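You operate a simulated robot arm through the tools that you are given. There is no shell and no other tool.

Carry out the task below with a simulated robot arm. There is one attempt and no reset: what you move stays moved.

TASK
Ladle greens into both bench trays' long wells and shake sesame over them.
Fine: one full green ladle each; ladle and shaker go back. Set down upright: green ladle, shaker.

Only the result counts: the job must be done as asked and must still hold three seconds after the hand-in. Knocking over, shifting, dropping, spilling or breaking anything else fails it.

THE ROBOT
A 7-joint arm with a two-finger parallel gripper, fixed in place. Base frame: the origin is at the foot of the arm, x ahead of it, y to its left, z up; the work surface is at about z = 0.82. Lengths are in m, angles in degrees, forces in N, time in s.
Its first joint turns from -149.0 to 149.0 degrees. Payload 3.43 kg.
Tool frame: the origin (TCP) lies between the finger pads and is the grasp point; the fingertips stand 0.03 m ahead of it; z points along the fingers, y is the line along which they close. Largest opening 0.094 m; finger width 0.028, thickness 0.01; the body of the gripper, 0.05 by 0.096 m, starts 0.055 m behind the TCP.
Orientation is that of the tool frame in the base frame, as a unit quaternion [x, y, z, w]. With the fingers straight down and closing along the base's y, the tool's x points along the base's -x, its y along +y and its z along -z.

THE INTERFACE
- The arm moves only by the tool servo_tool. Its argument "deltas" is a list of rows, each an object of numbers (a shift or turn left out is 0, a gripper value left out holds the last): "x", "y", "z": the shift along the base's x, y, z in m; "ax", "ay", "az": the turn, a rotation vector about the base's x, y, z in degrees; "hand": the closure in counts, from 0 (fully open) to 255 (shut). In form: [{"x": .., "y": .., "z": .., "ax": .., "ay": .., "az": .., "hand": ..}, ...]. A call has 1 to 20 rows; each row shifts and turns the commanded pose from where the row before left it. Each row takes 0.2 s and may step no farther than 0.05 m and 8.6 degrees from the row before; otherwise, or with a gripper value out of range, the whole call is refused. Where a pose cannot be reached the arm comes as near as it can. A force on the tool above 40 N (or 10 N above the force at the start of the call, whichever is more), or a blocked arm, ends the call early, and 0.2 s more pass. The fingers move at their own pace (about 0.045 m/s each) and stop on an object; they squeeze with about 26 N. The grip force told is the motor's: it shows also when the fingers shut on nothing. Time passes only in rows, and 0.2 s behind the last, so rows that do not move let the fingers close. It gives the time, the measured TCP pose, the force on the tool (base axes), the opening and the grip force at its end, in the units of the frame above (readings bear some noise), with the torque about the TCP (base axes, N m) and any sound that the robot's microphone picked up.
- Cameras (640 x 400 px; columns grow to the right, rows downward): "scene" is fixed at [0.2202, -0.6488, 1.6381]; the picture's right is [-0.46, -0.89, 0.00], its down [-0.73, 0.38, -0.57] and it looks along [0.51, -0.26, -0.82] (base axes); focal length 318 px, centre (320, 200). "wrist" rides on the gripper at [0.076, 0.014, -0.103] in the tool frame; the picture's right is [-0.18, 0.98, 0.00], its down [-0.75, -0.14, -0.64] and it looks along [-0.63, -0.12, 0.77] (tool axes); focal length 243 px, centre (320, 200). There is no depth. A picture from a camera that has moved, and an enlarged one, comes with that camera's place and axes in the base frame and with its lens.
- snapshot(camera): a new picture of that camera. It takes no simulated time.
- enlarge(camera, box): a new picture of the part [left, top, right, bottom] of that camera's present view, enlarged. It takes no simulated time.
- sign_off(): hands the job in; it is judged then, once.

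Places have to be worked out from the pictures, the camera data and where the tool is seen. Open the gripper and draw the arm clear of the work before you hand the job in, unless the task says otherwise.

The tools are called after ">>>" as name(argument=value, ...) on one line, values as JSON. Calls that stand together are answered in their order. servo_tool: Moves the arm, as the interface text tells. Its arguments: {"type":"object","properties":{"deltas":{"type":"array"}},"required":["deltas"]} The other tools are called the same way: snapshot (camera) takes a picture; enlarge (camera, box) takes an enlarged picture of a part of a camera's view; sign_off () hands the job in.

At the start:

```text
t: 0.0
eef_pos: [0.814, -0.5579, 1.1448]
orientation: [0.0, 1.0, 0.0, 0.0]
contact_force: [0.6, -0.3, 0.0]
ft_torque: [0.01, -0.01, 0.0]
opening: 0.0939
gripper_force: 0.0
```

scene: 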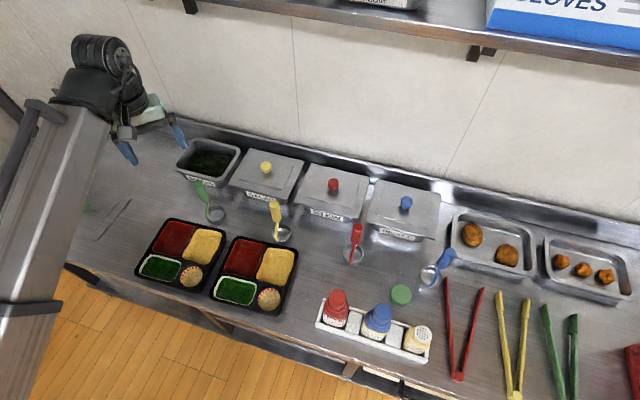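
wrist: 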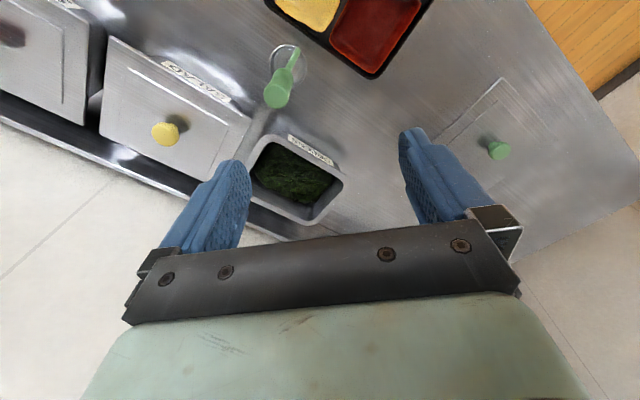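

I'll begin by looking closely at the scene before moving anything.

>>> enlarge(camera="scene", box=[120, 120, 320, 245])

>>> enlarge(camera="scene", box=[120, 205, 320, 330])

>>> enlarge(camera="scene", box=[300, 250, 460, 380])

>>> snapshot(camera="wrist")

```text
3.20 times, centred on (220, 182) of scene
camera zoom: at [0.2202, -0.6488, 1.6381], right [-0.46, -0.89, 0.0], down [-0.73, 0.38, -0.57], along [0.51, -0.26, -0.82], focal length 1017 px, centre (640, 256)
```

zoom: 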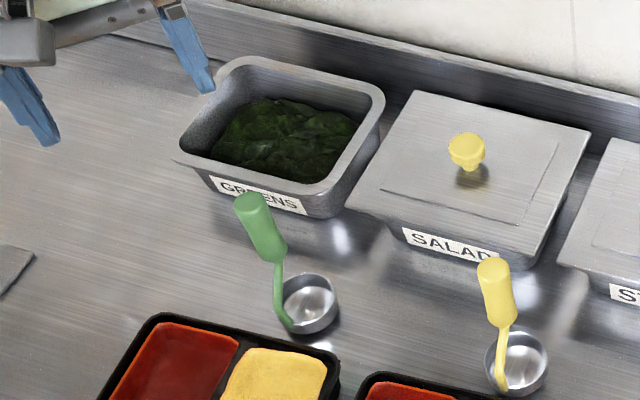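

```text
3.20 times, centred on (220, 268) of scene
camera zoom: at [0.2202, -0.6488, 1.6381], right [-0.46, -0.89, 0.0], down [-0.73, 0.38, -0.57], along [0.51, -0.26, -0.82], focal length 1017 px, centre (640, -16)
```

zoom: 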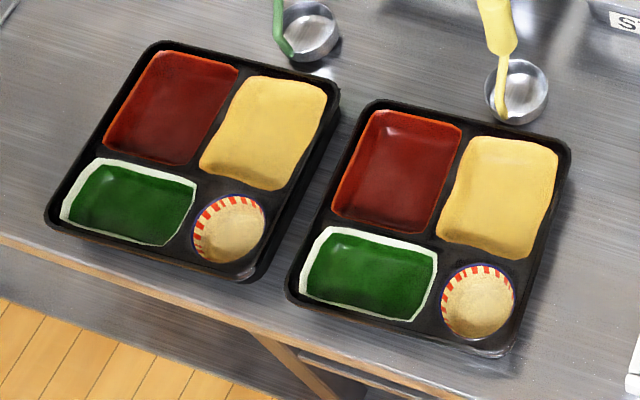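

```text
3.08 times, centred on (380, 315) of scene
camera zoom: at [0.2202, -0.6488, 1.6381], right [-0.46, -0.89, 0.0], down [-0.73, 0.38, -0.57], along [0.51, -0.26, -0.82], focal length 978 px, centre (135, -154)
```

zoom: 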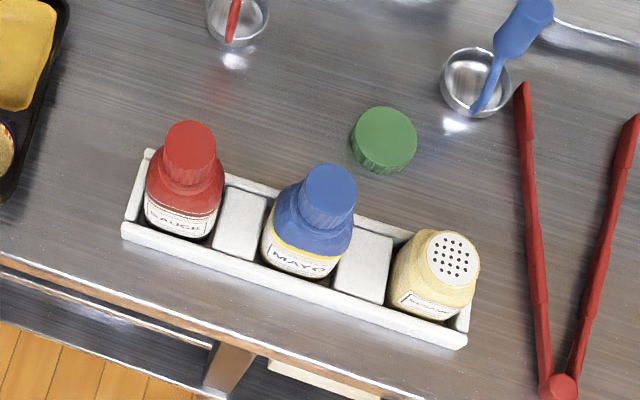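

```text
taken
camera wrist: at [0.7393, -0.5441, 1.2485], right [0.18, 0.98, 0.0], down [0.75, -0.14, 0.64], along [0.63, -0.12, -0.77], focal length 243 px, centre (320, 200)
```

wrist: 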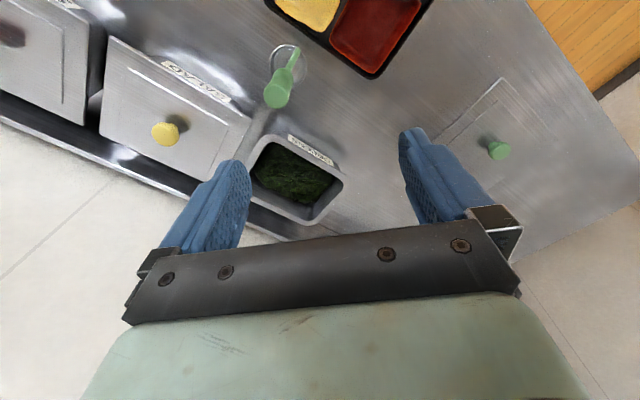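

The wells, the open GREENS pan, the upright green ladle (about x 0.81, y -0.60, handle top near z 1.0) and the sesame shaker in the rack can all be roughly placed from these views. I'll pull the arm back toward the trays at a safe height to get a closer wrist view.

>>> servo_tool(deltas=[{"x": -0.036, "y": 0.018, "z": 0.01}, {"x": -0.036, "y": 0.018, "z": 0.01}, {"x": -0.036, "y": 0.018, "z": 0.01}, {"x": -0.036, "y": 0.018}, {"x": -0.036, "y": 0.018}, {"x": -0.03, "y": 0.01}, {}])

>>> snapshot(camera="wrist")

>>> snapshot(camera="scene")

```text
t: 1.6
eef_pos: [0.6128, -0.4645, 1.1552]
orientation: [0.0, 1.0, -0.004, 0.005]
contact_force: [0.3, -0.2, -0.6]
ft_torque: [-0.03, 0.04, 0.01]
opening: 0.094
gripper_force: 0.1
out of reach, approached as far as the arm can: row 5, 6
```

```text
taken
camera wrist: at [0.5359, -0.4497, 1.2558], right [0.18, 0.98, -0.01], down [0.75, -0.14, 0.65], along [0.64, -0.13, -0.76], focal length 243 px, centre (320, 200)
```

wrist: 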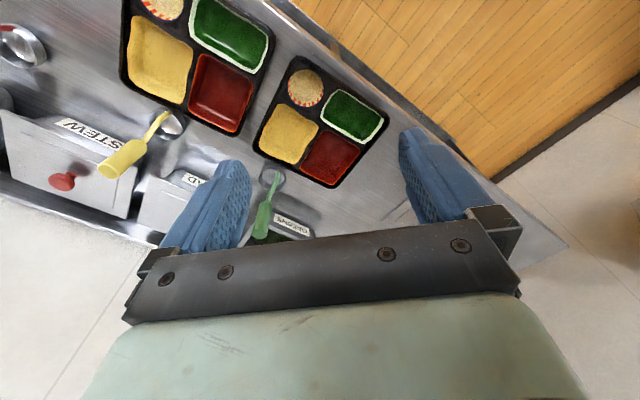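

```text
taken
```

scene: 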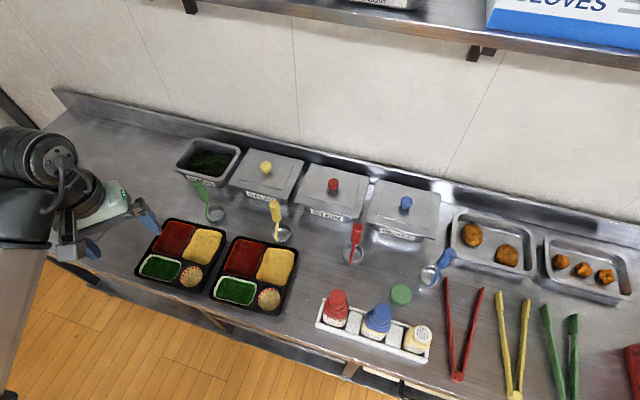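

The trays are now in view. I'll enlarge the wells and the ladle to identify the long well and its contents.

>>> enlarge(camera="wrist", box=[110, 0, 290, 112])

>>> enlarge(camera="wrist", box=[240, 50, 400, 150])

>>> enlarge(camera="scene", box=[160, 130, 260, 230])

>>> enlarge(camera="scene", box=[130, 210, 300, 316])

```text
3.56 times, centred on (200, 56) of wrist
camera zoom: at [0.5359, -0.4497, 1.2558], right [0.18, 0.98, -0.01], down [0.75, -0.14, 0.65], along [0.64, -0.13, -0.76], focal length 863 px, centre (747, 712)
```

zoom: 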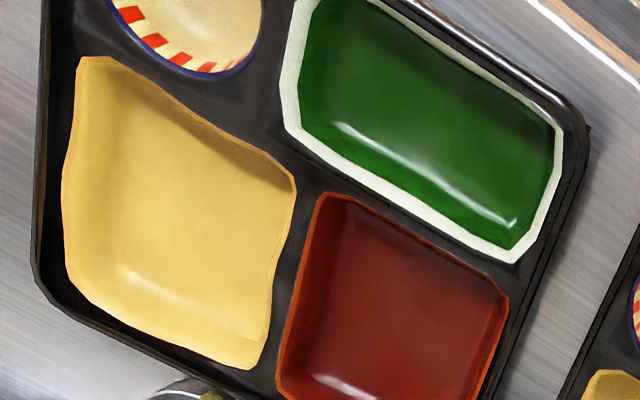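

```text
4.00 times, centred on (320, 100) of wrist
camera zoom: at [0.5359, -0.4497, 1.2558], right [0.18, 0.98, -0.01], down [0.75, -0.14, 0.65], along [0.64, -0.13, -0.76], focal length 970 px, centre (320, 600)
```

zoom: 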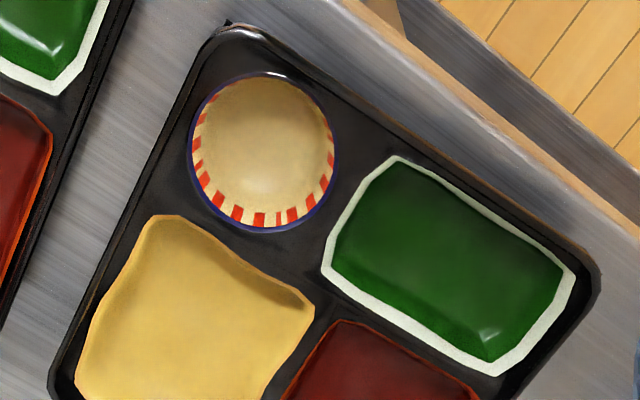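

```text
4.00 times, centred on (210, 180) of scene
camera zoom: at [0.2202, -0.6488, 1.6381], right [-0.46, -0.89, 0.0], down [-0.73, 0.38, -0.57], along [0.51, -0.26, -0.82], focal length 1272 px, centre (760, 280)
```

zoom: 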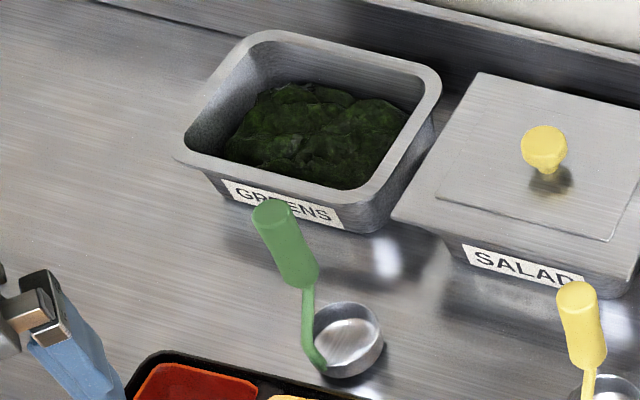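

```text
3.76 times, centred on (215, 263) of scene
camera zoom: at [0.2202, -0.6488, 1.6381], right [-0.46, -0.89, 0.0], down [-0.73, 0.38, -0.57], along [0.51, -0.26, -0.82], focal length 1197 px, centre (715, -37)
```

zoom: 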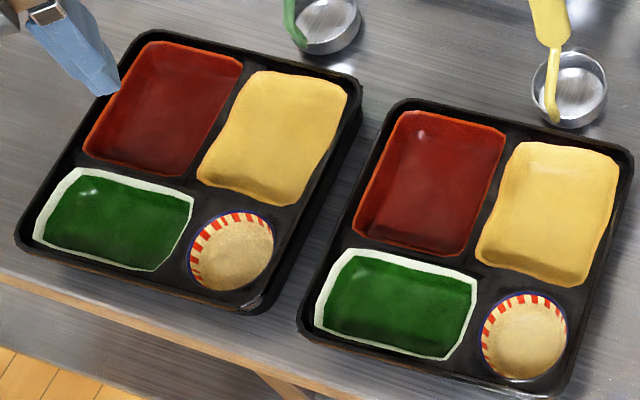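

The empty long well is the green-lined one with the white rim in each tray (centres about (0.71,-0.43) and (0.56,-0.58)), and the bench runs at roughly 45° to the base axes. I'll turn the tool to face the bench and pitch it outward, staying high, so that I can look at the ladle from the side.

>>> servo_tool(deltas=[{"az": -7.5, "x": 0.01, "y": -0.004, "z": -0.004}, {"az": -7.5, "x": 0.01, "y": -0.004, "z": -0.004}, {"az": -7.5, "x": 0.01, "y": -0.004, "z": -0.004}, {"az": -7.5, "x": 0.01, "y": -0.004, "z": -0.004}, {"az": -7.5, "x": 0.01, "y": -0.004, "z": -0.004}, {"az": -7.5, "x": 0.01, "y": -0.004, "z": -0.004}, {"ax": -5.3, "ay": -5.3, "x": 0.005, "z": -0.004}, {"ax": -5.3, "ay": -5.3, "x": 0.005, "z": -0.004}, {"ax": -5.3, "ay": -5.3, "x": 0.005, "z": -0.004}, {"ax": -5.3, "ay": -5.3, "x": 0.005, "z": -0.004}, {"ax": -5.3, "ay": -5.3, "x": 0.005, "z": -0.004}, {"ax": -5.3, "ay": -5.3, "x": 0.005, "z": -0.004}, {}])

>>> snapshot(camera="wrist")

>>> snapshot(camera="scene")

```text
t: 2.0
eef_pos: [0.6205, -0.468, 1.1525]
orientation: [0.035, 0.999, -0.005, 0.007]
contact_force: [0.5, -1.1, -1.3]
ft_torque: [0.05, 0.02, 0.04]
opening: 0.0941
gripper_force: 0.0
stopped in row 1: the force on the tool passed its limit at 56 N (the readings are from after the stop); the commanded pose is now the measured one
```

```text
taken
camera wrist: at [0.545, -0.448, 1.2527], right [0.25, 0.97, -0.01], down [0.73, -0.19, 0.65], along [0.63, -0.17, -0.76], focal length 243 px, centre (320, 200)
```

wrist: 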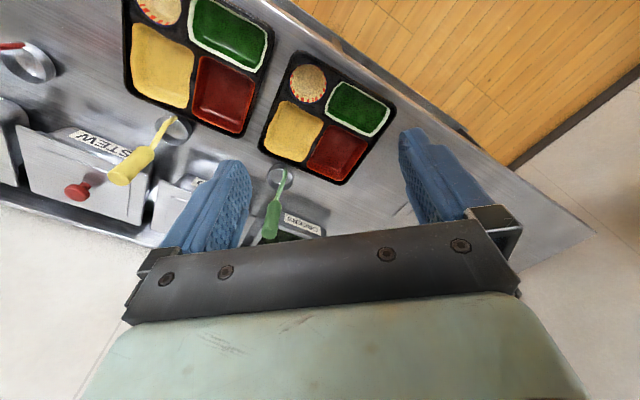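

```text
taken
```

scene: 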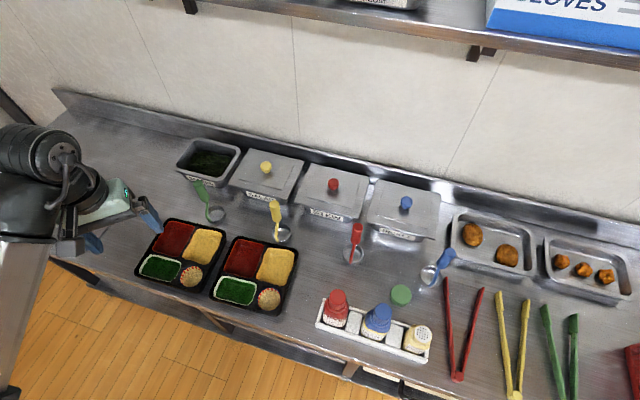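

The stop came with no contact in view, likely a jerk as the arm left the reach limit it was pressed against. I'll move outward gently, then resume the turn.

>>> servo_tool(deltas=[{"x": 0.01, "y": -0.004, "z": -0.005}, {"x": 0.015, "y": -0.006, "z": -0.01}, {"x": 0.015, "y": -0.006, "z": -0.01, "az": -4}, {"az": -6, "x": 0.01, "y": -0.004, "z": -0.004}, {"az": -6, "x": 0.01, "y": -0.004, "z": -0.004}, {"az": -6}, {"az": -6}, {"az": -6}, {"az": -6}, {}])

```text
t: 4.2
eef_pos: [0.6819, -0.4926, 1.1188]
orientation: [0.375, 0.927, -0.007, 0.005]
contact_force: [-0.2, 0.5, 0.0]
ft_torque: [-0.02, 0.0, 0.01]
opening: 0.0939
gripper_force: 0.1
```

The turn worked: the closing line is now along the bench. Next I pitch the tool outward about 45°.

>>> servo_tool(deltas=[{"ax": -4, "ay": -4}, {"ax": -5.3, "ay": -5.3, "z": -0.005}, {"ax": -5.3, "ay": -5.3, "z": -0.005}, {"ax": -5.3, "ay": -5.3, "z": -0.005}, {"ax": -5.3, "ay": -5.3, "z": -0.005}, {"ax": -5.3, "ay": -5.3, "z": -0.005}, {}])

>>> snapshot(camera="wrist")

>>> snapshot(camera="scene")

```text
t: 5.8
eef_pos: [0.6812, -0.4912, 1.0928]
orientation: [0.349, 0.859, -0.151, 0.343]
contact_force: [0.5, -0.9, -1.0]
ft_torque: [0.03, 0.03, -0.03]
opening: 0.0942
gripper_force: 0.1
```

```text
taken
camera wrist: at [0.6021, -0.3938, 1.114], right [0.79, 0.61, 0.11], down [-0.02, -0.16, 0.99], along [0.62, -0.78, -0.11], focal length 243 px, centre (320, 200)
```

wrist: 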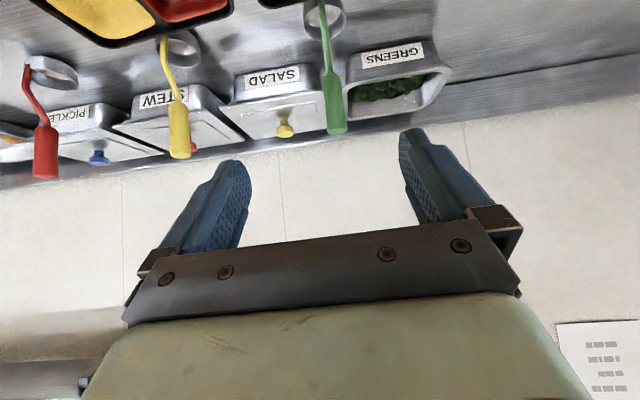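

```text
taken
```

scene: 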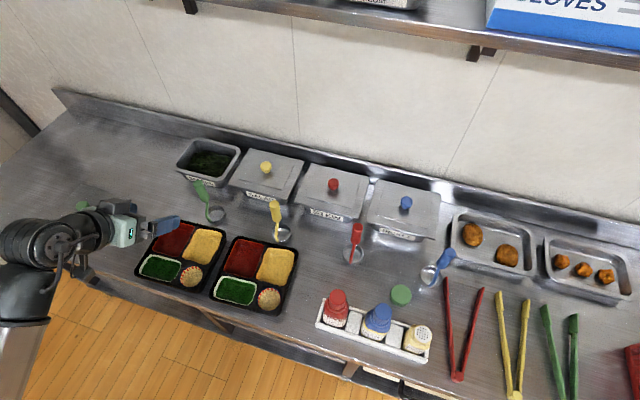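

The ladle now shows from the side (picture upside down). I'll enlarge both views of it for measuring.

>>> enlarge(camera="wrist", box=[250, 0, 450, 140])

>>> enlarge(camera="scene", box=[170, 150, 250, 230])

```text
2.86 times, centred on (350, 70) of wrist
camera zoom: at [0.6021, -0.3938, 1.114], right [0.79, 0.61, 0.11], down [-0.02, -0.16, 0.99], along [0.62, -0.78, -0.11], focal length 693 px, centre (234, 571)
```

zoom: 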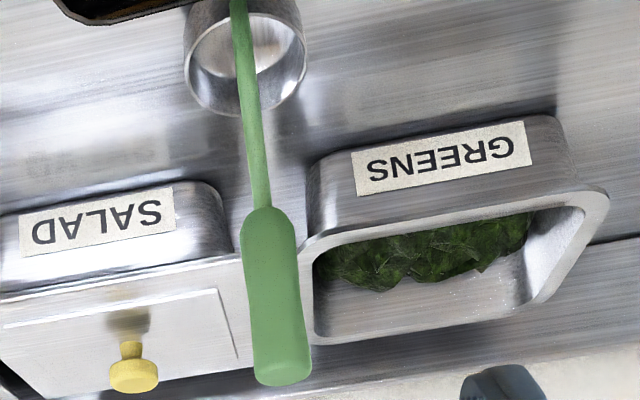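

```text
5.00 times, centred on (210, 190) of scene
camera zoom: at [0.2202, -0.6488, 1.6381], right [-0.46, -0.89, 0.0], down [-0.73, 0.38, -0.57], along [0.51, -0.26, -0.82], focal length 1589 px, centre (870, 250)
```

zoom: 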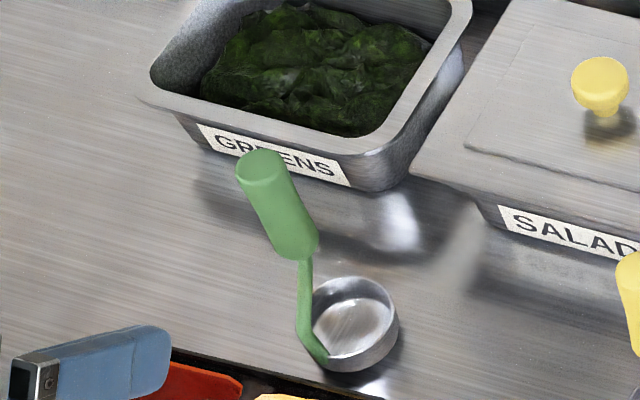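

Triangulating the two views puts the ladle's grip vertical at about (0.806, -0.600) spanning z 0.923–0.998, with the cup almost directly beneath it. Before grasping, I'll test whether this tool pitch reaches over the GREENS pan, passing well above the ladle.

>>> servo_tool(deltas=[{"x": 0.02, "y": -0.01, "z": 0.01}, {"x": 0.035, "y": -0.018, "z": 0.01}, {"x": 0.037, "y": -0.02}, {"x": 0.037, "y": -0.02}, {"x": 0.037, "y": -0.02}, {"x": 0.037, "y": -0.02}, {"x": 0.037, "y": -0.02}, {"x": 0.02, "y": -0.01}, {"z": -0.02}, {"z": -0.02}, {}])

>>> snapshot(camera="scene")

>>> snapshot(camera="wrist")

```text
t: 8.2
eef_pos: [0.94, -0.6286, 1.0732]
orientation: [0.349, 0.859, -0.15, 0.342]
contact_force: [0.1, -0.3, 1.0]
ft_torque: [0.0, 0.01, 0.0]
opening: 0.0941
gripper_force: 0.1
```

```text
taken
```

scene: 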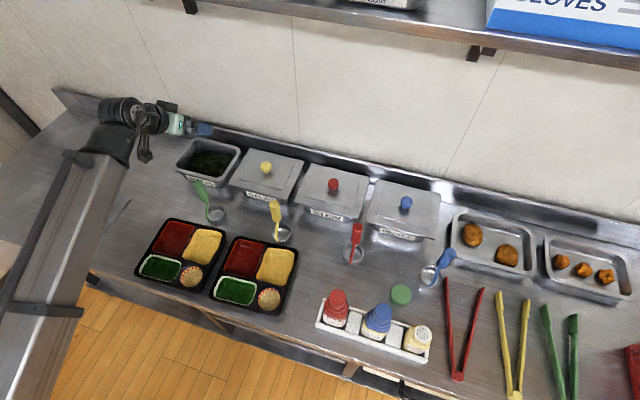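

```text
taken
camera wrist: at [0.8613, -0.5313, 1.0941], right [0.79, 0.61, 0.11], down [-0.02, -0.16, 0.99], along [0.62, -0.78, -0.11], focal length 243 px, centre (320, 200)
```

wrist: 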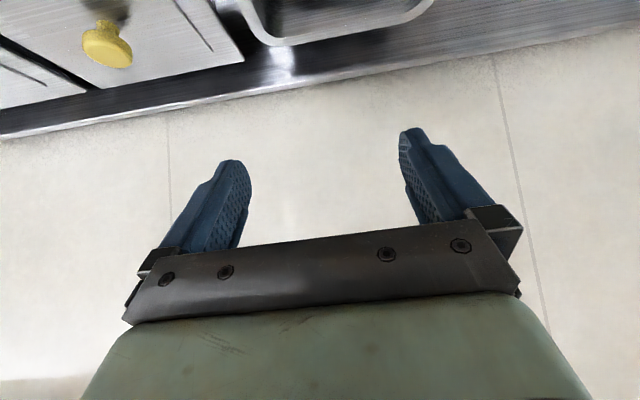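

The pan's rim works out at about z 0.885, with its centre near (0.99, -0.645). I'll test the farther, lower scooping pose with the empty hand, keeping the fingertips well above the rim.

>>> servo_tool(deltas=[{"x": 0.012, "y": -0.003, "z": -0.015}, {"x": 0.012, "y": -0.003, "z": -0.02}, {"x": 0.012, "y": -0.003, "z": -0.02}, {"x": 0.012, "y": -0.003, "z": -0.02}, {}])

>>> snapshot(camera="scene")

>>> enlarge(camera="scene", box=[150, 80, 270, 200])

```text
t: 9.4
eef_pos: [0.9877, -0.6417, 0.9991]
orientation: [0.349, 0.86, -0.15, 0.342]
contact_force: [0.0, -0.3, 0.5]
ft_torque: [0.02, 0.02, -0.04]
opening: 0.0938
gripper_force: 0.1
```

```text
taken
```

scene: 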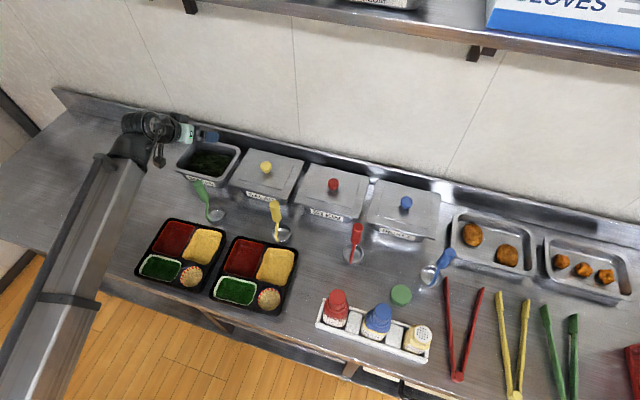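

```text
3.33 times, centred on (210, 140) of scene
camera zoom: at [0.2202, -0.6488, 1.6381], right [-0.46, -0.89, 0.0], down [-0.73, 0.38, -0.57], along [0.51, -0.26, -0.82], focal length 1060 px, centre (687, 400)
```

zoom: 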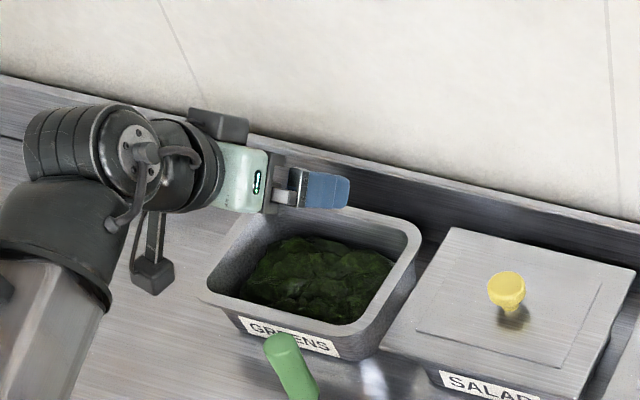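

Reach is fine out at the pan. Now I back off high, drop to a pre-grasp point 12 cm behind the ladle's grip along the tool axis, and look.

>>> servo_tool(deltas=[{"z": 0.03, "x": -0.005}, {"z": 0.04, "x": -0.01}, {"z": 0.03, "x": -0.03, "y": 0.012}, {"x": -0.04, "y": 0.018}, {"x": -0.04, "y": 0.018}, {"x": -0.04, "y": 0.018}, {"x": -0.04, "y": 0.018}, {"x": -0.0347, "y": 0.0177, "z": -0.01}, {"z": -0.02}, {"z": -0.023}, {}])

>>> snapshot(camera="wrist")

>>> enlarge(camera="scene", box=[120, 130, 260, 240])

```text
t: 11.8
eef_pos: [0.7497, -0.5397, 1.0445]
orientation: [0.349, 0.86, -0.15, 0.342]
contact_force: [-0.5, -0.4, -0.8]
ft_torque: [0.04, -0.03, 0.03]
opening: 0.094
gripper_force: 0.0
```

```text
taken
camera wrist: at [0.6702, -0.4418, 1.0655], right [0.79, 0.61, 0.11], down [-0.02, -0.16, 0.99], along [0.62, -0.78, -0.11], focal length 243 px, centre (320, 200)
```

wrist: 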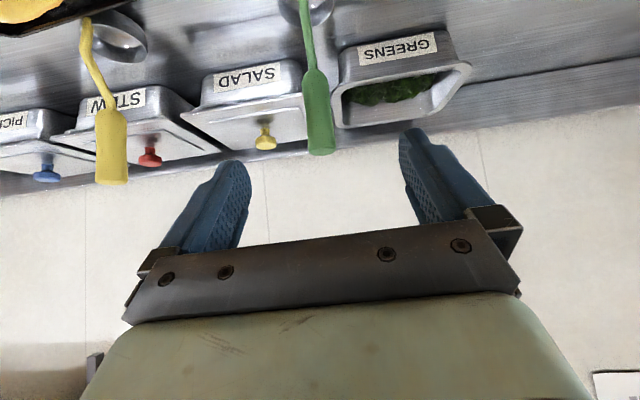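

```text
3.64 times, centred on (190, 185) of scene
camera zoom: at [0.2202, -0.6488, 1.6381], right [-0.46, -0.89, 0.0], down [-0.73, 0.38, -0.57], along [0.51, -0.26, -0.82], focal length 1156 px, centre (793, 254)
```

zoom: 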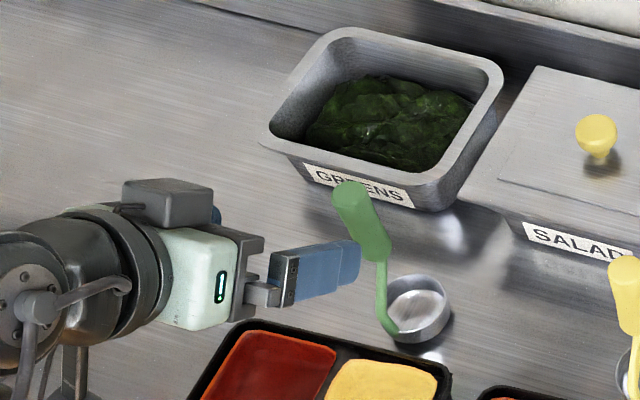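

The handle sits centred between the fingers, offset only about 3 mm. I advance 10 cm along the tool axis to straddle the grip at about z 0.96.

>>> servo_tool(deltas=[{"x": 0.0085, "y": -0.011, "z": -0.0141}, {"x": 0.0085, "y": -0.011, "z": -0.0141}, {"x": 0.0085, "y": -0.011, "z": -0.0141}, {"x": 0.0095, "y": -0.01, "z": -0.0141}, {"x": 0.0095, "y": -0.01, "z": -0.0141}, {"x": 0.0095, "y": -0.01, "z": -0.0141}, {}])

>>> snapshot(camera="wrist")

>>> enlarge(camera="scene", box=[150, 150, 250, 240])

```text
t: 13.4
eef_pos: [0.8029, -0.6039, 0.9602]
orientation: [0.348, 0.859, -0.149, 0.343]
contact_force: [-0.3, -0.3, -0.9]
ft_torque: [0.0, 0.0, -0.02]
opening: 0.094
gripper_force: 0.1
```

```text
taken
camera wrist: at [0.7243, -0.5053, 0.9816], right [0.79, 0.61, 0.11], down [-0.02, -0.16, 0.99], along [0.62, -0.78, -0.11], focal length 243 px, centre (320, 200)
```

wrist: 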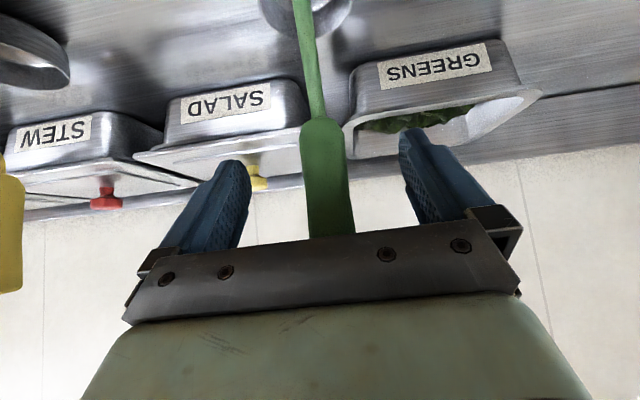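

```text
4.44 times, centred on (200, 195) of scene
camera zoom: at [0.2202, -0.6488, 1.6381], right [-0.46, -0.89, 0.0], down [-0.73, 0.38, -0.57], along [0.51, -0.26, -0.82], focal length 1413 px, centre (853, 222)
```

zoom: 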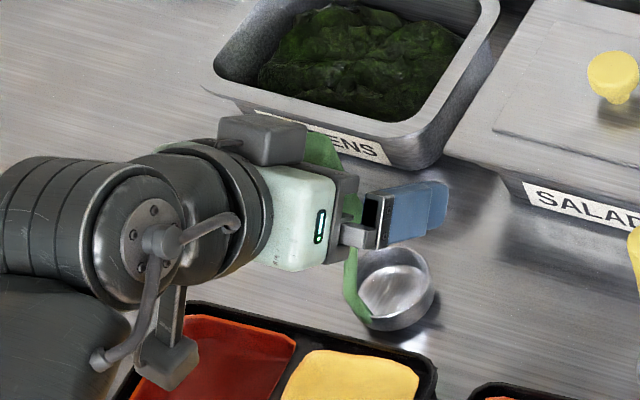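

The handle is between the fingers, about 4 mm to the tool's +y side. I'll centre on it and close.

>>> servo_tool(deltas=[{"x": 0.0027, "y": 0.0027}, {"hand": 255}, {}, {}, {}, {}, {}])

>>> snapshot(camera="wrist")

>>> enlarge(camera="scene", box=[150, 150, 250, 240])

```text
t: 15.0
eef_pos: [0.8055, -0.6005, 0.9615]
orientation: [0.348, 0.86, -0.149, 0.343]
contact_force: [0.4, -0.1, 0.1]
ft_torque: [0.02, -0.02, 0.0]
opening: 0.0275
gripper_force: 26.0
```

```text
taken
camera wrist: at [0.727, -0.5024, 0.9819], right [0.79, 0.61, 0.11], down [-0.02, -0.16, 0.99], along [0.62, -0.78, -0.11], focal length 243 px, centre (320, 200)
```

wrist: 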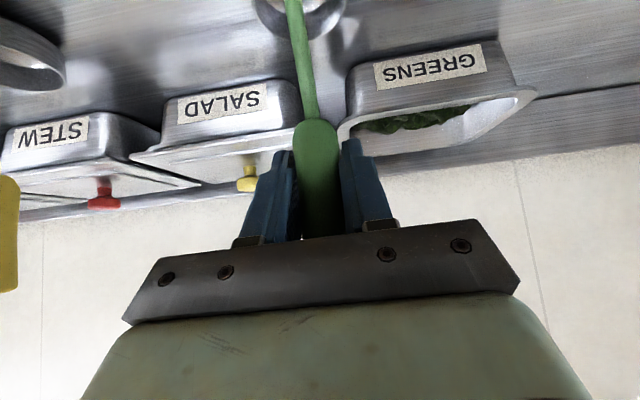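

```text
4.44 times, centred on (200, 195) of scene
camera zoom: at [0.2202, -0.6488, 1.6381], right [-0.46, -0.89, 0.0], down [-0.73, 0.38, -0.57], along [0.51, -0.26, -0.82], focal length 1413 px, centre (853, 222)
```

zoom: 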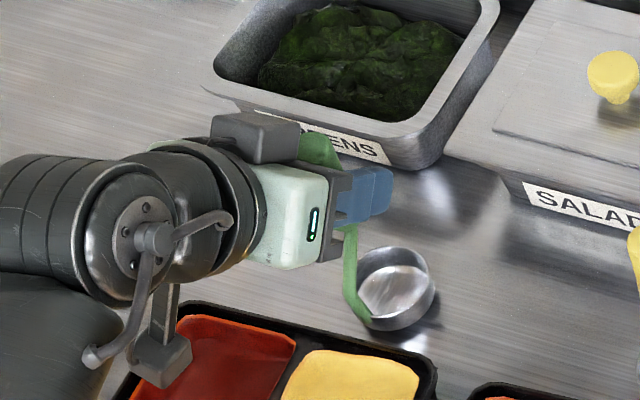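

The ladle is gripped (opening 27.5 mm, 26 N). I lift it straight up about 11 cm and check that it comes along upright.

>>> servo_tool(deltas=[{"z": 0.01}, {"z": 0.02}, {"z": 0.025}, {"z": 0.025}, {"z": 0.025}, {"z": 0.01}, {}])

>>> snapshot(camera="wrist")

>>> enlarge(camera="scene", box=[150, 110, 250, 200])

```text
t: 16.6
eef_pos: [0.8057, -0.6011, 1.076]
orientation: [0.348, 0.86, -0.148, 0.342]
contact_force: [-0.3, 0.7, -1.0]
ft_torque: [0.0, -0.01, -0.01]
opening: 0.0276
gripper_force: 25.5
```

```text
taken
camera wrist: at [0.7271, -0.5021, 1.0966], right [0.79, 0.61, 0.11], down [-0.02, -0.16, 0.99], along [0.62, -0.78, -0.11], focal length 243 px, centre (320, 200)
```

wrist: 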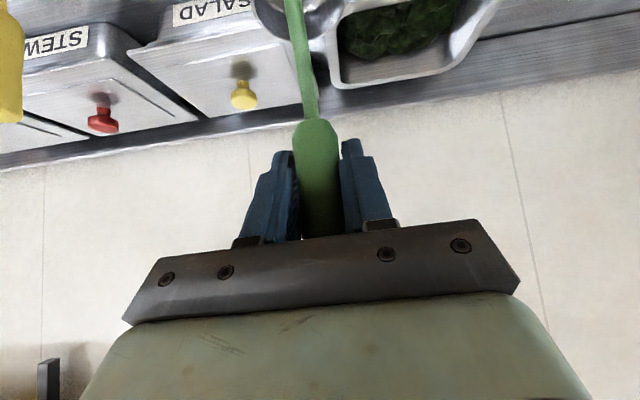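

```text
4.44 times, centred on (200, 155) of scene
camera zoom: at [0.2202, -0.6488, 1.6381], right [-0.46, -0.89, 0.0], down [-0.73, 0.38, -0.57], along [0.51, -0.26, -0.82], focal length 1413 px, centre (853, 400)
```

zoom: 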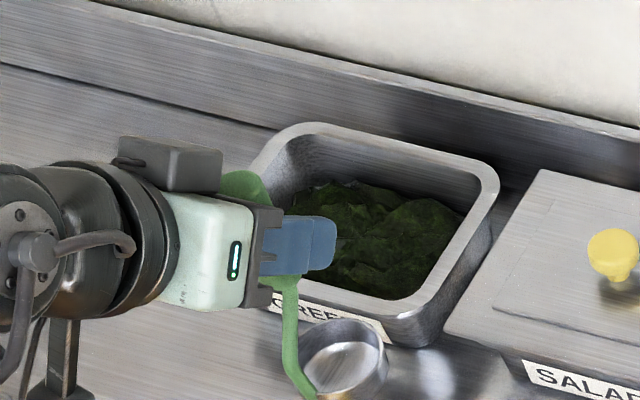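

The ladle hangs upright with its cup about 14 cm below the grasp point. I now carry it over the pan at height, then tilt it about 35° so the cup's mouth will lead toward the pan's left, still above the rim.

>>> servo_tool(deltas=[{"x": 0.015, "y": 0.0, "z": 0.01}, {"x": 0.03, "y": -0.003}, {"x": 0.04, "y": -0.005}, {"x": 0.04, "y": -0.005}, {"x": 0.04, "y": -0.005}, {"x": 0.03, "y": -0.003}, {"x": 0.006}, {"ax": -4.95, "ay": 4.95, "x": 0.004, "y": 0.004}, {"ax": -4.95, "ay": 4.95, "x": 0.004, "y": 0.004}, {"ax": -4.95, "ay": 4.95, "x": 0.004, "y": 0.004}, {"ax": -4.95, "ay": 4.95, "x": 0.004, "y": 0.004}, {"ax": -4.95, "ay": 4.95, "x": 0.004, "y": 0.004}, {}])

>>> snapshot(camera="wrist")

>>> enlarge(camera="scene", box=[150, 80, 280, 200])

```text
t: 19.4
eef_pos: [1.0263, -0.6011, 1.0862]
orientation: [0.227, 0.861, -0.4, 0.217]
contact_force: [0.4, 0.1, -0.6]
ft_torque: [0.05, -0.06, 0.0]
opening: 0.0274
gripper_force: 26.2
```

```text
taken
camera wrist: at [0.9544, -0.4963, 1.0952], right [0.7, 0.53, -0.48], down [0.4, 0.26, 0.88], along [0.59, -0.81, -0.03], focal length 243 px, centre (320, 200)
```

wrist: 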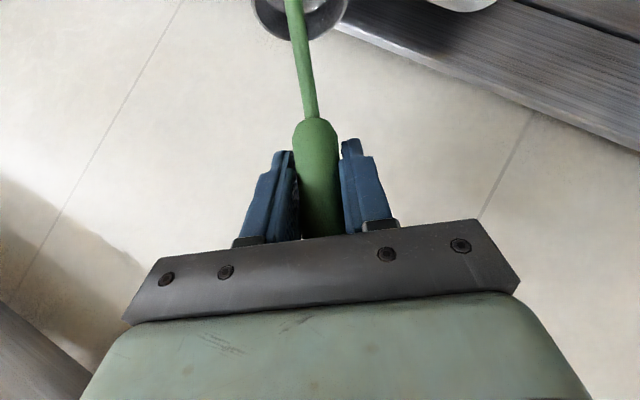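

```text
3.33 times, centred on (215, 140) of scene
camera zoom: at [0.2202, -0.6488, 1.6381], right [-0.46, -0.89, 0.0], down [-0.73, 0.38, -0.57], along [0.51, -0.26, -0.82], focal length 1060 px, centre (670, 400)
```

zoom: 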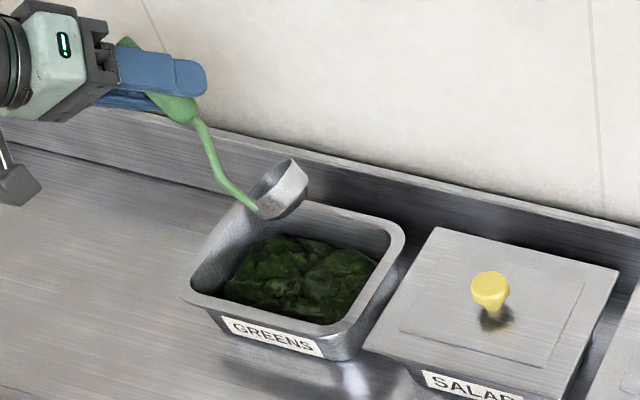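

The tilted cup is just where the geometry predicts, above the right half of the pan. I lower it in steps, watching the force.

>>> servo_tool(deltas=[{"z": -0.015}, {"z": -0.02}, {"z": -0.02}, {"z": -0.02}, {"z": -0.015}, {}])

>>> enlarge(camera="scene", box=[160, 110, 270, 200])

```text
t: 20.8
eef_pos: [1.0267, -0.6004, 0.9948]
orientation: [0.228, 0.861, -0.399, 0.218]
contact_force: [0.7, 0.3, -0.1]
ft_torque: [0.04, -0.02, 0.02]
opening: 0.0276
gripper_force: 26.5
```

```text
4.44 times, centred on (215, 155) of scene
camera zoom: at [0.2202, -0.6488, 1.6381], right [-0.46, -0.89, 0.0], down [-0.73, 0.38, -0.57], along [0.51, -0.26, -0.82], focal length 1413 px, centre (787, 400)
```

zoom: 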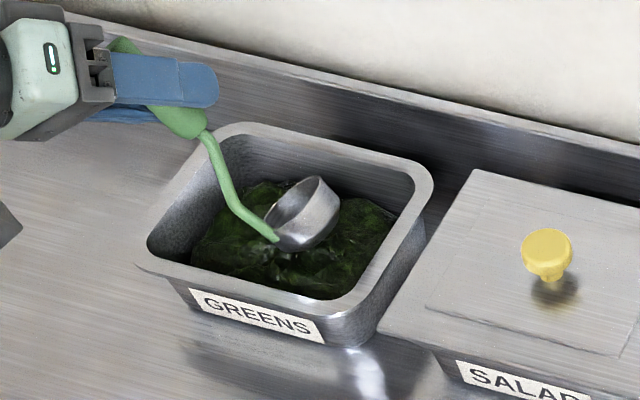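

No contact yet; the cup is at the greens' surface. I continue down slowly to bite in, with a lower tip height of about 0.835.

>>> servo_tool(deltas=[{"z": -0.007}, {"z": -0.007}, {"z": -0.007}, {"z": -0.006}, {}])

>>> enlarge(camera="scene", box=[160, 110, 270, 200])

```text
t: 22.0
eef_pos: [1.0273, -0.6011, 0.9682]
orientation: [0.227, 0.861, -0.399, 0.218]
contact_force: [0.4, 0.8, -0.2]
ft_torque: [0.02, -0.06, 0.04]
opening: 0.0275
gripper_force: 26.2
```

```text
4.44 times, centred on (215, 155) of scene
camera zoom: at [0.2202, -0.6488, 1.6381], right [-0.46, -0.89, 0.0], down [-0.73, 0.38, -0.57], along [0.51, -0.26, -0.82], focal length 1413 px, centre (787, 400)
```

zoom: 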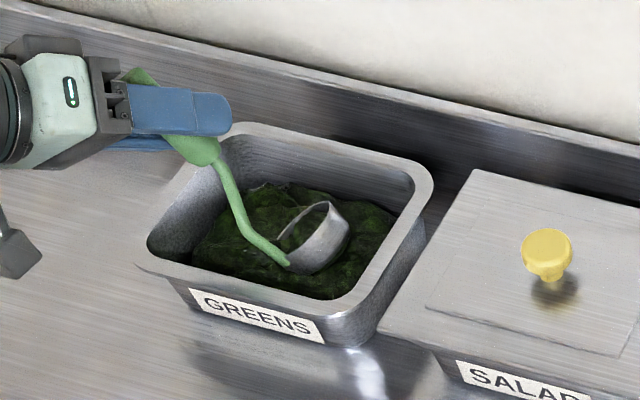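

The cup bites into the greens with no hard contact. Now I sweep toward the pan's left while rotating the ladle back upright, keeping its bottom just off the pan floor.

>>> servo_tool(deltas=[{"x": 0.004, "y": 0.004, "z": -0.001}, {"ax": 4.95, "ay": -4.95, "x": -0.0045, "y": -0.0045, "z": 0.002}, {"ax": 4.95, "ay": -4.95, "x": -0.0055, "y": -0.0055, "z": 0.004}, {"ax": 4.95, "ay": -4.95, "x": -0.0055, "y": -0.0055, "z": 0.002}, {"ax": 4.95, "ay": -4.95, "x": -0.0055, "y": -0.0055, "z": 0.0}, {"ax": 4.95, "ay": -4.95, "x": -0.0045, "y": -0.0045, "z": -0.001}, {}])

>>> enlarge(camera="scene", box=[160, 110, 270, 200])

```text
t: 23.6
eef_pos: [1.0049, -0.6224, 0.9745]
orientation: [0.349, 0.859, -0.149, 0.344]
contact_force: [-0.4, 0.2, -1.1]
ft_torque: [-0.01, 0.0, -0.01]
opening: 0.0273
gripper_force: 26.0
```

```text
4.44 times, centred on (215, 155) of scene
camera zoom: at [0.2202, -0.6488, 1.6381], right [-0.46, -0.89, 0.0], down [-0.73, 0.38, -0.57], along [0.51, -0.26, -0.82], focal length 1413 px, centre (787, 400)
```

zoom: 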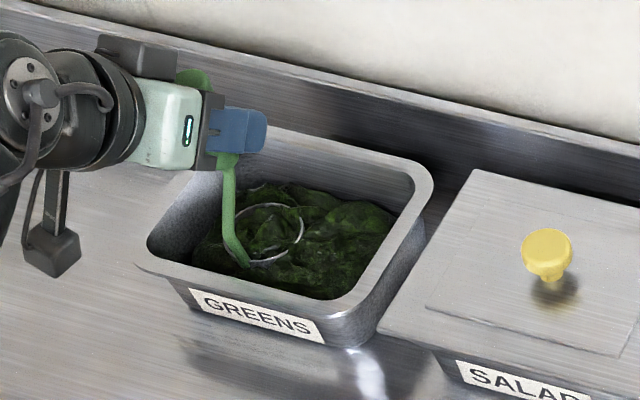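

The cup sits upright in the greens with its rim just at the surface. I lift it straight up slowly and look at the cup.

>>> servo_tool(deltas=[{"z": 0.008}, {"z": 0.012}, {"z": 0.015}, {"z": 0.018}, {"z": 0.018}, {"z": 0.018}, {"z": 0.015}, {}])

>>> enlarge(camera="scene", box=[160, 90, 270, 190])

```text
t: 25.4
eef_pos: [1.0059, -0.6226, 1.0792]
orientation: [0.348, 0.86, -0.149, 0.343]
contact_force: [0.2, -0.5, -1.6]
ft_torque: [0.03, -0.01, -0.01]
opening: 0.0274
gripper_force: 26.2
```

```text
4.00 times, centred on (215, 140) of scene
camera zoom: at [0.2202, -0.6488, 1.6381], right [-0.46, -0.89, 0.0], down [-0.73, 0.38, -0.57], along [0.51, -0.26, -0.82], focal length 1272 px, centre (740, 440)
```

zoom: 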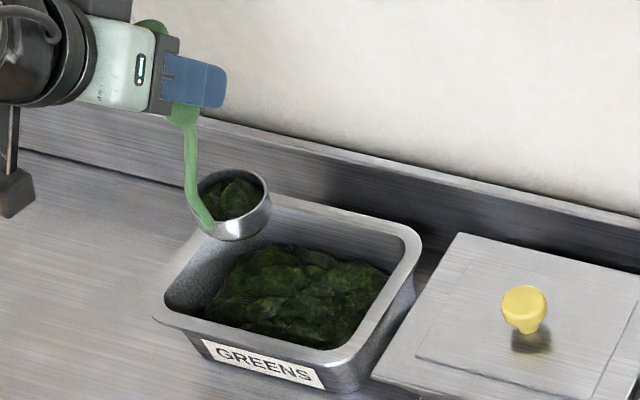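

The cup now carries greens. I zoom in on it to judge how full it is.

>>> enlarge(camera="scene", box=[200, 125, 236, 155])

>>> snapshot(camera="wrist")

```text
13.33 times, centred on (218, 140) of scene
camera zoom: at [0.2202, -0.6488, 1.6381], right [-0.46, -0.89, 0.0], down [-0.73, 0.38, -0.57], along [0.51, -0.26, -0.82], focal length 4238 px, centre (1680, 1000)
```

zoom: 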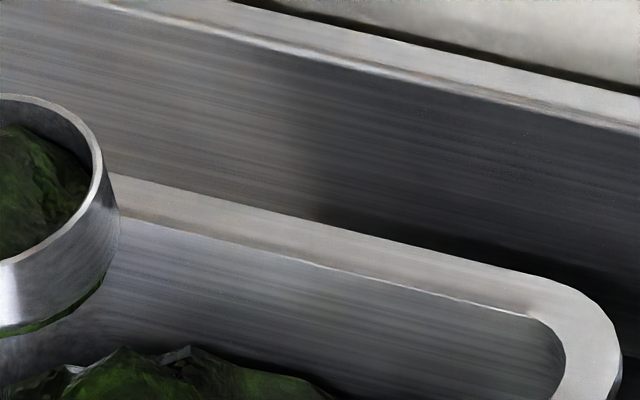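

```text
taken
camera wrist: at [0.9265, -0.5247, 1.1002], right [0.79, 0.61, 0.11], down [-0.02, -0.16, 0.99], along [0.62, -0.78, -0.11], focal length 243 px, centre (320, 200)
```

wrist: 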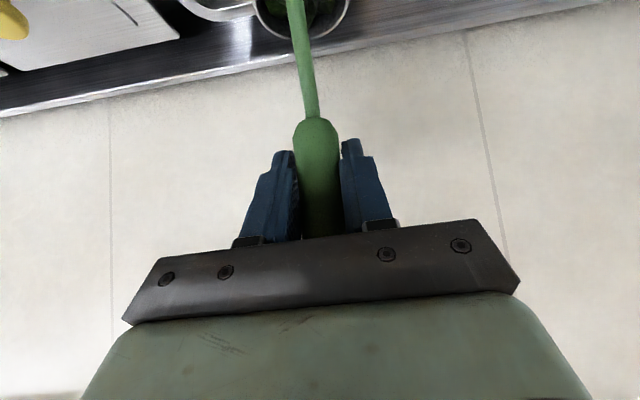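

>>> enlarge(camera="scene", box=[180, 120, 216, 150])

>>> enlarge(camera="wrist", box=[230, 0, 370, 80])

```text
13.33 times, centred on (198, 135) of scene
camera zoom: at [0.2202, -0.6488, 1.6381], right [-0.46, -0.89, 0.0], down [-0.73, 0.38, -0.57], along [0.51, -0.26, -0.82], focal length 4238 px, centre (1947, 1067)
```

zoom: 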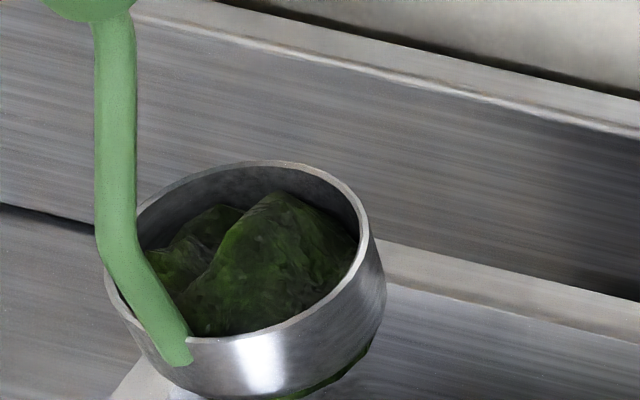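

```text
4.57 times, centred on (300, 40) of wrist
camera zoom: at [0.9265, -0.5247, 1.1002], right [0.79, 0.61, 0.11], down [-0.02, -0.16, 0.99], along [0.62, -0.78, -0.11], focal length 1109 px, centre (411, 931)
```

zoom: 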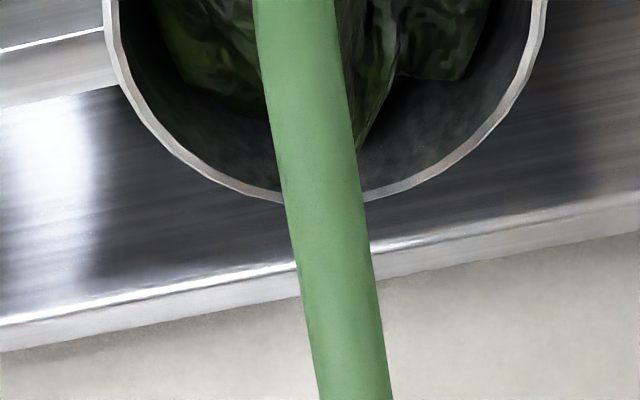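

The cup is filled to somewhat below its rim. I'll check the pan's surface closely and read the load a few times before deciding on topping up.

>>> enlarge(camera="scene", box=[175, 135, 245, 190])

>>> servo_tool(deltas=[{}, {}, {}])

```text
7.27 times, centred on (210, 162) of scene
camera zoom: at [0.2202, -0.6488, 1.6381], right [-0.46, -0.89, 0.0], down [-0.73, 0.38, -0.57], along [0.51, -0.26, -0.82], focal length 2312 px, centre (1120, 473)
```

zoom: 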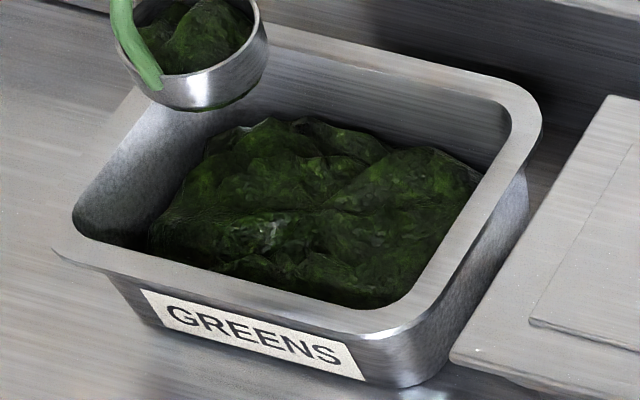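

```text
t: 26.2
eef_pos: [1.0048, -0.6225, 1.0797]
orientation: [0.35, 0.859, -0.15, 0.343]
contact_force: [-0.7, 0.6, -0.1]
ft_torque: [0.0, -0.01, -0.01]
opening: 0.0273
gripper_force: 25.7
```

The pan's heap is highest near its centre, and I dipped toward the sparse left side. I'll dip once more, upright at the centre and slightly deeper, to make sure the ladle is truly full.

>>> servo_tool(deltas=[{"x": -0.006, "y": -0.009}, {"x": -0.0055, "y": -0.0085}, {"z": -0.02}, {"z": -0.025}, {"z": -0.025}, {"z": -0.02}, {"z": -0.01}, {"z": -0.005}, {"z": -0.004}, {}])

>>> enlarge(camera="scene", box=[175, 135, 245, 190])

```text
t: 28.4
eef_pos: [0.9934, -0.6392, 0.9691]
orientation: [0.349, 0.859, -0.15, 0.343]
contact_force: [0.0, 0.0, -2.1]
ft_torque: [0.01, -0.07, 0.0]
opening: 0.0274
gripper_force: 26.4
```

```text
7.27 times, centred on (210, 162) of scene
camera zoom: at [0.2202, -0.6488, 1.6381], right [-0.46, -0.89, 0.0], down [-0.73, 0.38, -0.57], along [0.51, -0.26, -0.82], focal length 2312 px, centre (1120, 473)
```

zoom: 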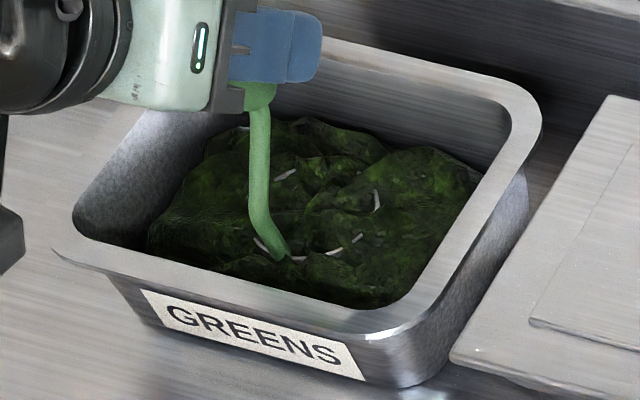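

The cup's rim is now essentially buried in the greens. I lift straight up slowly again.

>>> servo_tool(deltas=[{"z": -0.001}, {"z": 0.006}, {"z": 0.01}, {"z": 0.015}, {"z": 0.018}, {"z": 0.02}, {"z": 0.02}, {"z": 0.02}, {}])

>>> enlarge(camera="scene", box=[180, 110, 240, 160])

```text
t: 30.4
eef_pos: [0.9935, -0.6399, 1.0776]
orientation: [0.349, 0.859, -0.15, 0.343]
contact_force: [0.1, 0.6, -0.5]
ft_torque: [-0.01, -0.03, 0.01]
opening: 0.0276
gripper_force: 26.0
```

```text
8.00 times, centred on (210, 135) of scene
camera zoom: at [0.2202, -0.6488, 1.6381], right [-0.46, -0.89, 0.0], down [-0.73, 0.38, -0.57], along [0.51, -0.26, -0.82], focal length 2543 px, centre (1200, 720)
```

zoom: 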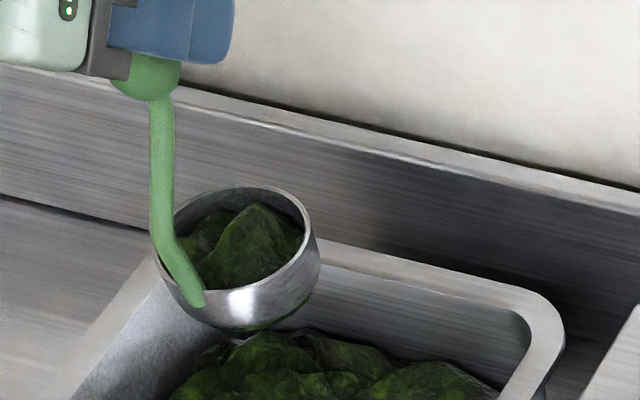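

The load looks the same as after the first dip, so the cup is full. I carry it level toward tray 1's long well, moving smoothly and high enough to clear everything.

>>> servo_tool(deltas=[{"x": -0.008, "y": 0.008}, {"x": -0.015, "y": 0.015}, {"x": -0.02, "y": 0.02}, {"x": -0.023, "y": 0.023}, {"x": -0.025, "y": 0.025}, {"x": -0.025, "y": 0.025}, {"x": -0.025, "y": 0.025}, {"x": -0.025, "y": 0.025}, {"x": -0.025, "y": 0.025}, {"x": -0.023, "y": 0.023}, {"x": -0.018, "y": 0.018}, {"x": -0.012, "y": 0.012, "z": -0.005}, {"x": -0.006, "y": 0.006, "z": -0.01}, {"x": -0.0025, "y": 0.0025, "z": -0.005}, {}])

>>> snapshot(camera="scene")

>>> enlarge(camera="scene", box=[90, 190, 230, 300])

>>> snapshot(camera="wrist")

```text
t: 33.6
eef_pos: [0.7419, -0.3874, 1.058]
orientation: [0.348, 0.86, -0.15, 0.343]
contact_force: [0.0, -0.1, -1.6]
ft_torque: [0.0, 0.01, 0.01]
opening: 0.0272
gripper_force: 25.8
```

```text
taken
```

scene: 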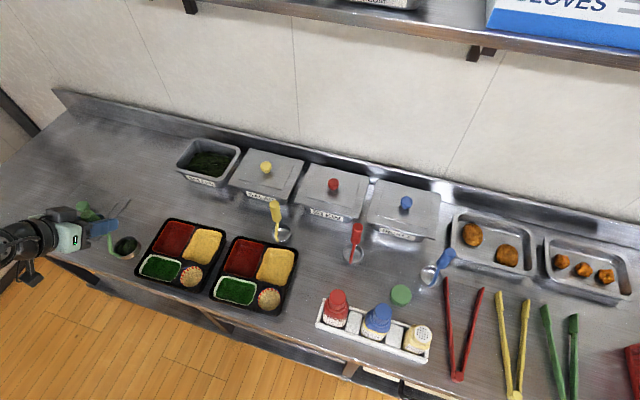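

```text
3.64 times, centred on (160, 245) of scene
camera zoom: at [0.2202, -0.6488, 1.6381], right [-0.46, -0.89, 0.0], down [-0.73, 0.38, -0.57], along [0.51, -0.26, -0.82], focal length 1156 px, centre (902, 36)
```

zoom: 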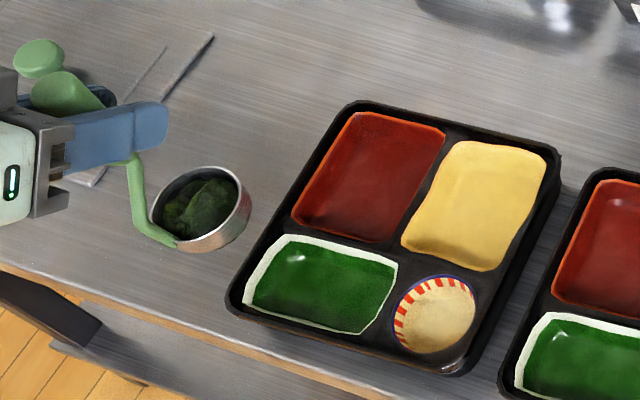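

```text
taken
camera wrist: at [0.6622, -0.2892, 1.0788], right [0.79, 0.61, 0.11], down [-0.02, -0.16, 0.99], along [0.62, -0.78, -0.11], focal length 243 px, centre (320, 200)
```

wrist: 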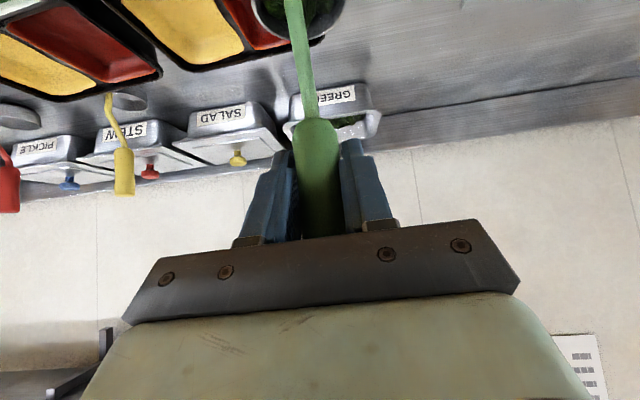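

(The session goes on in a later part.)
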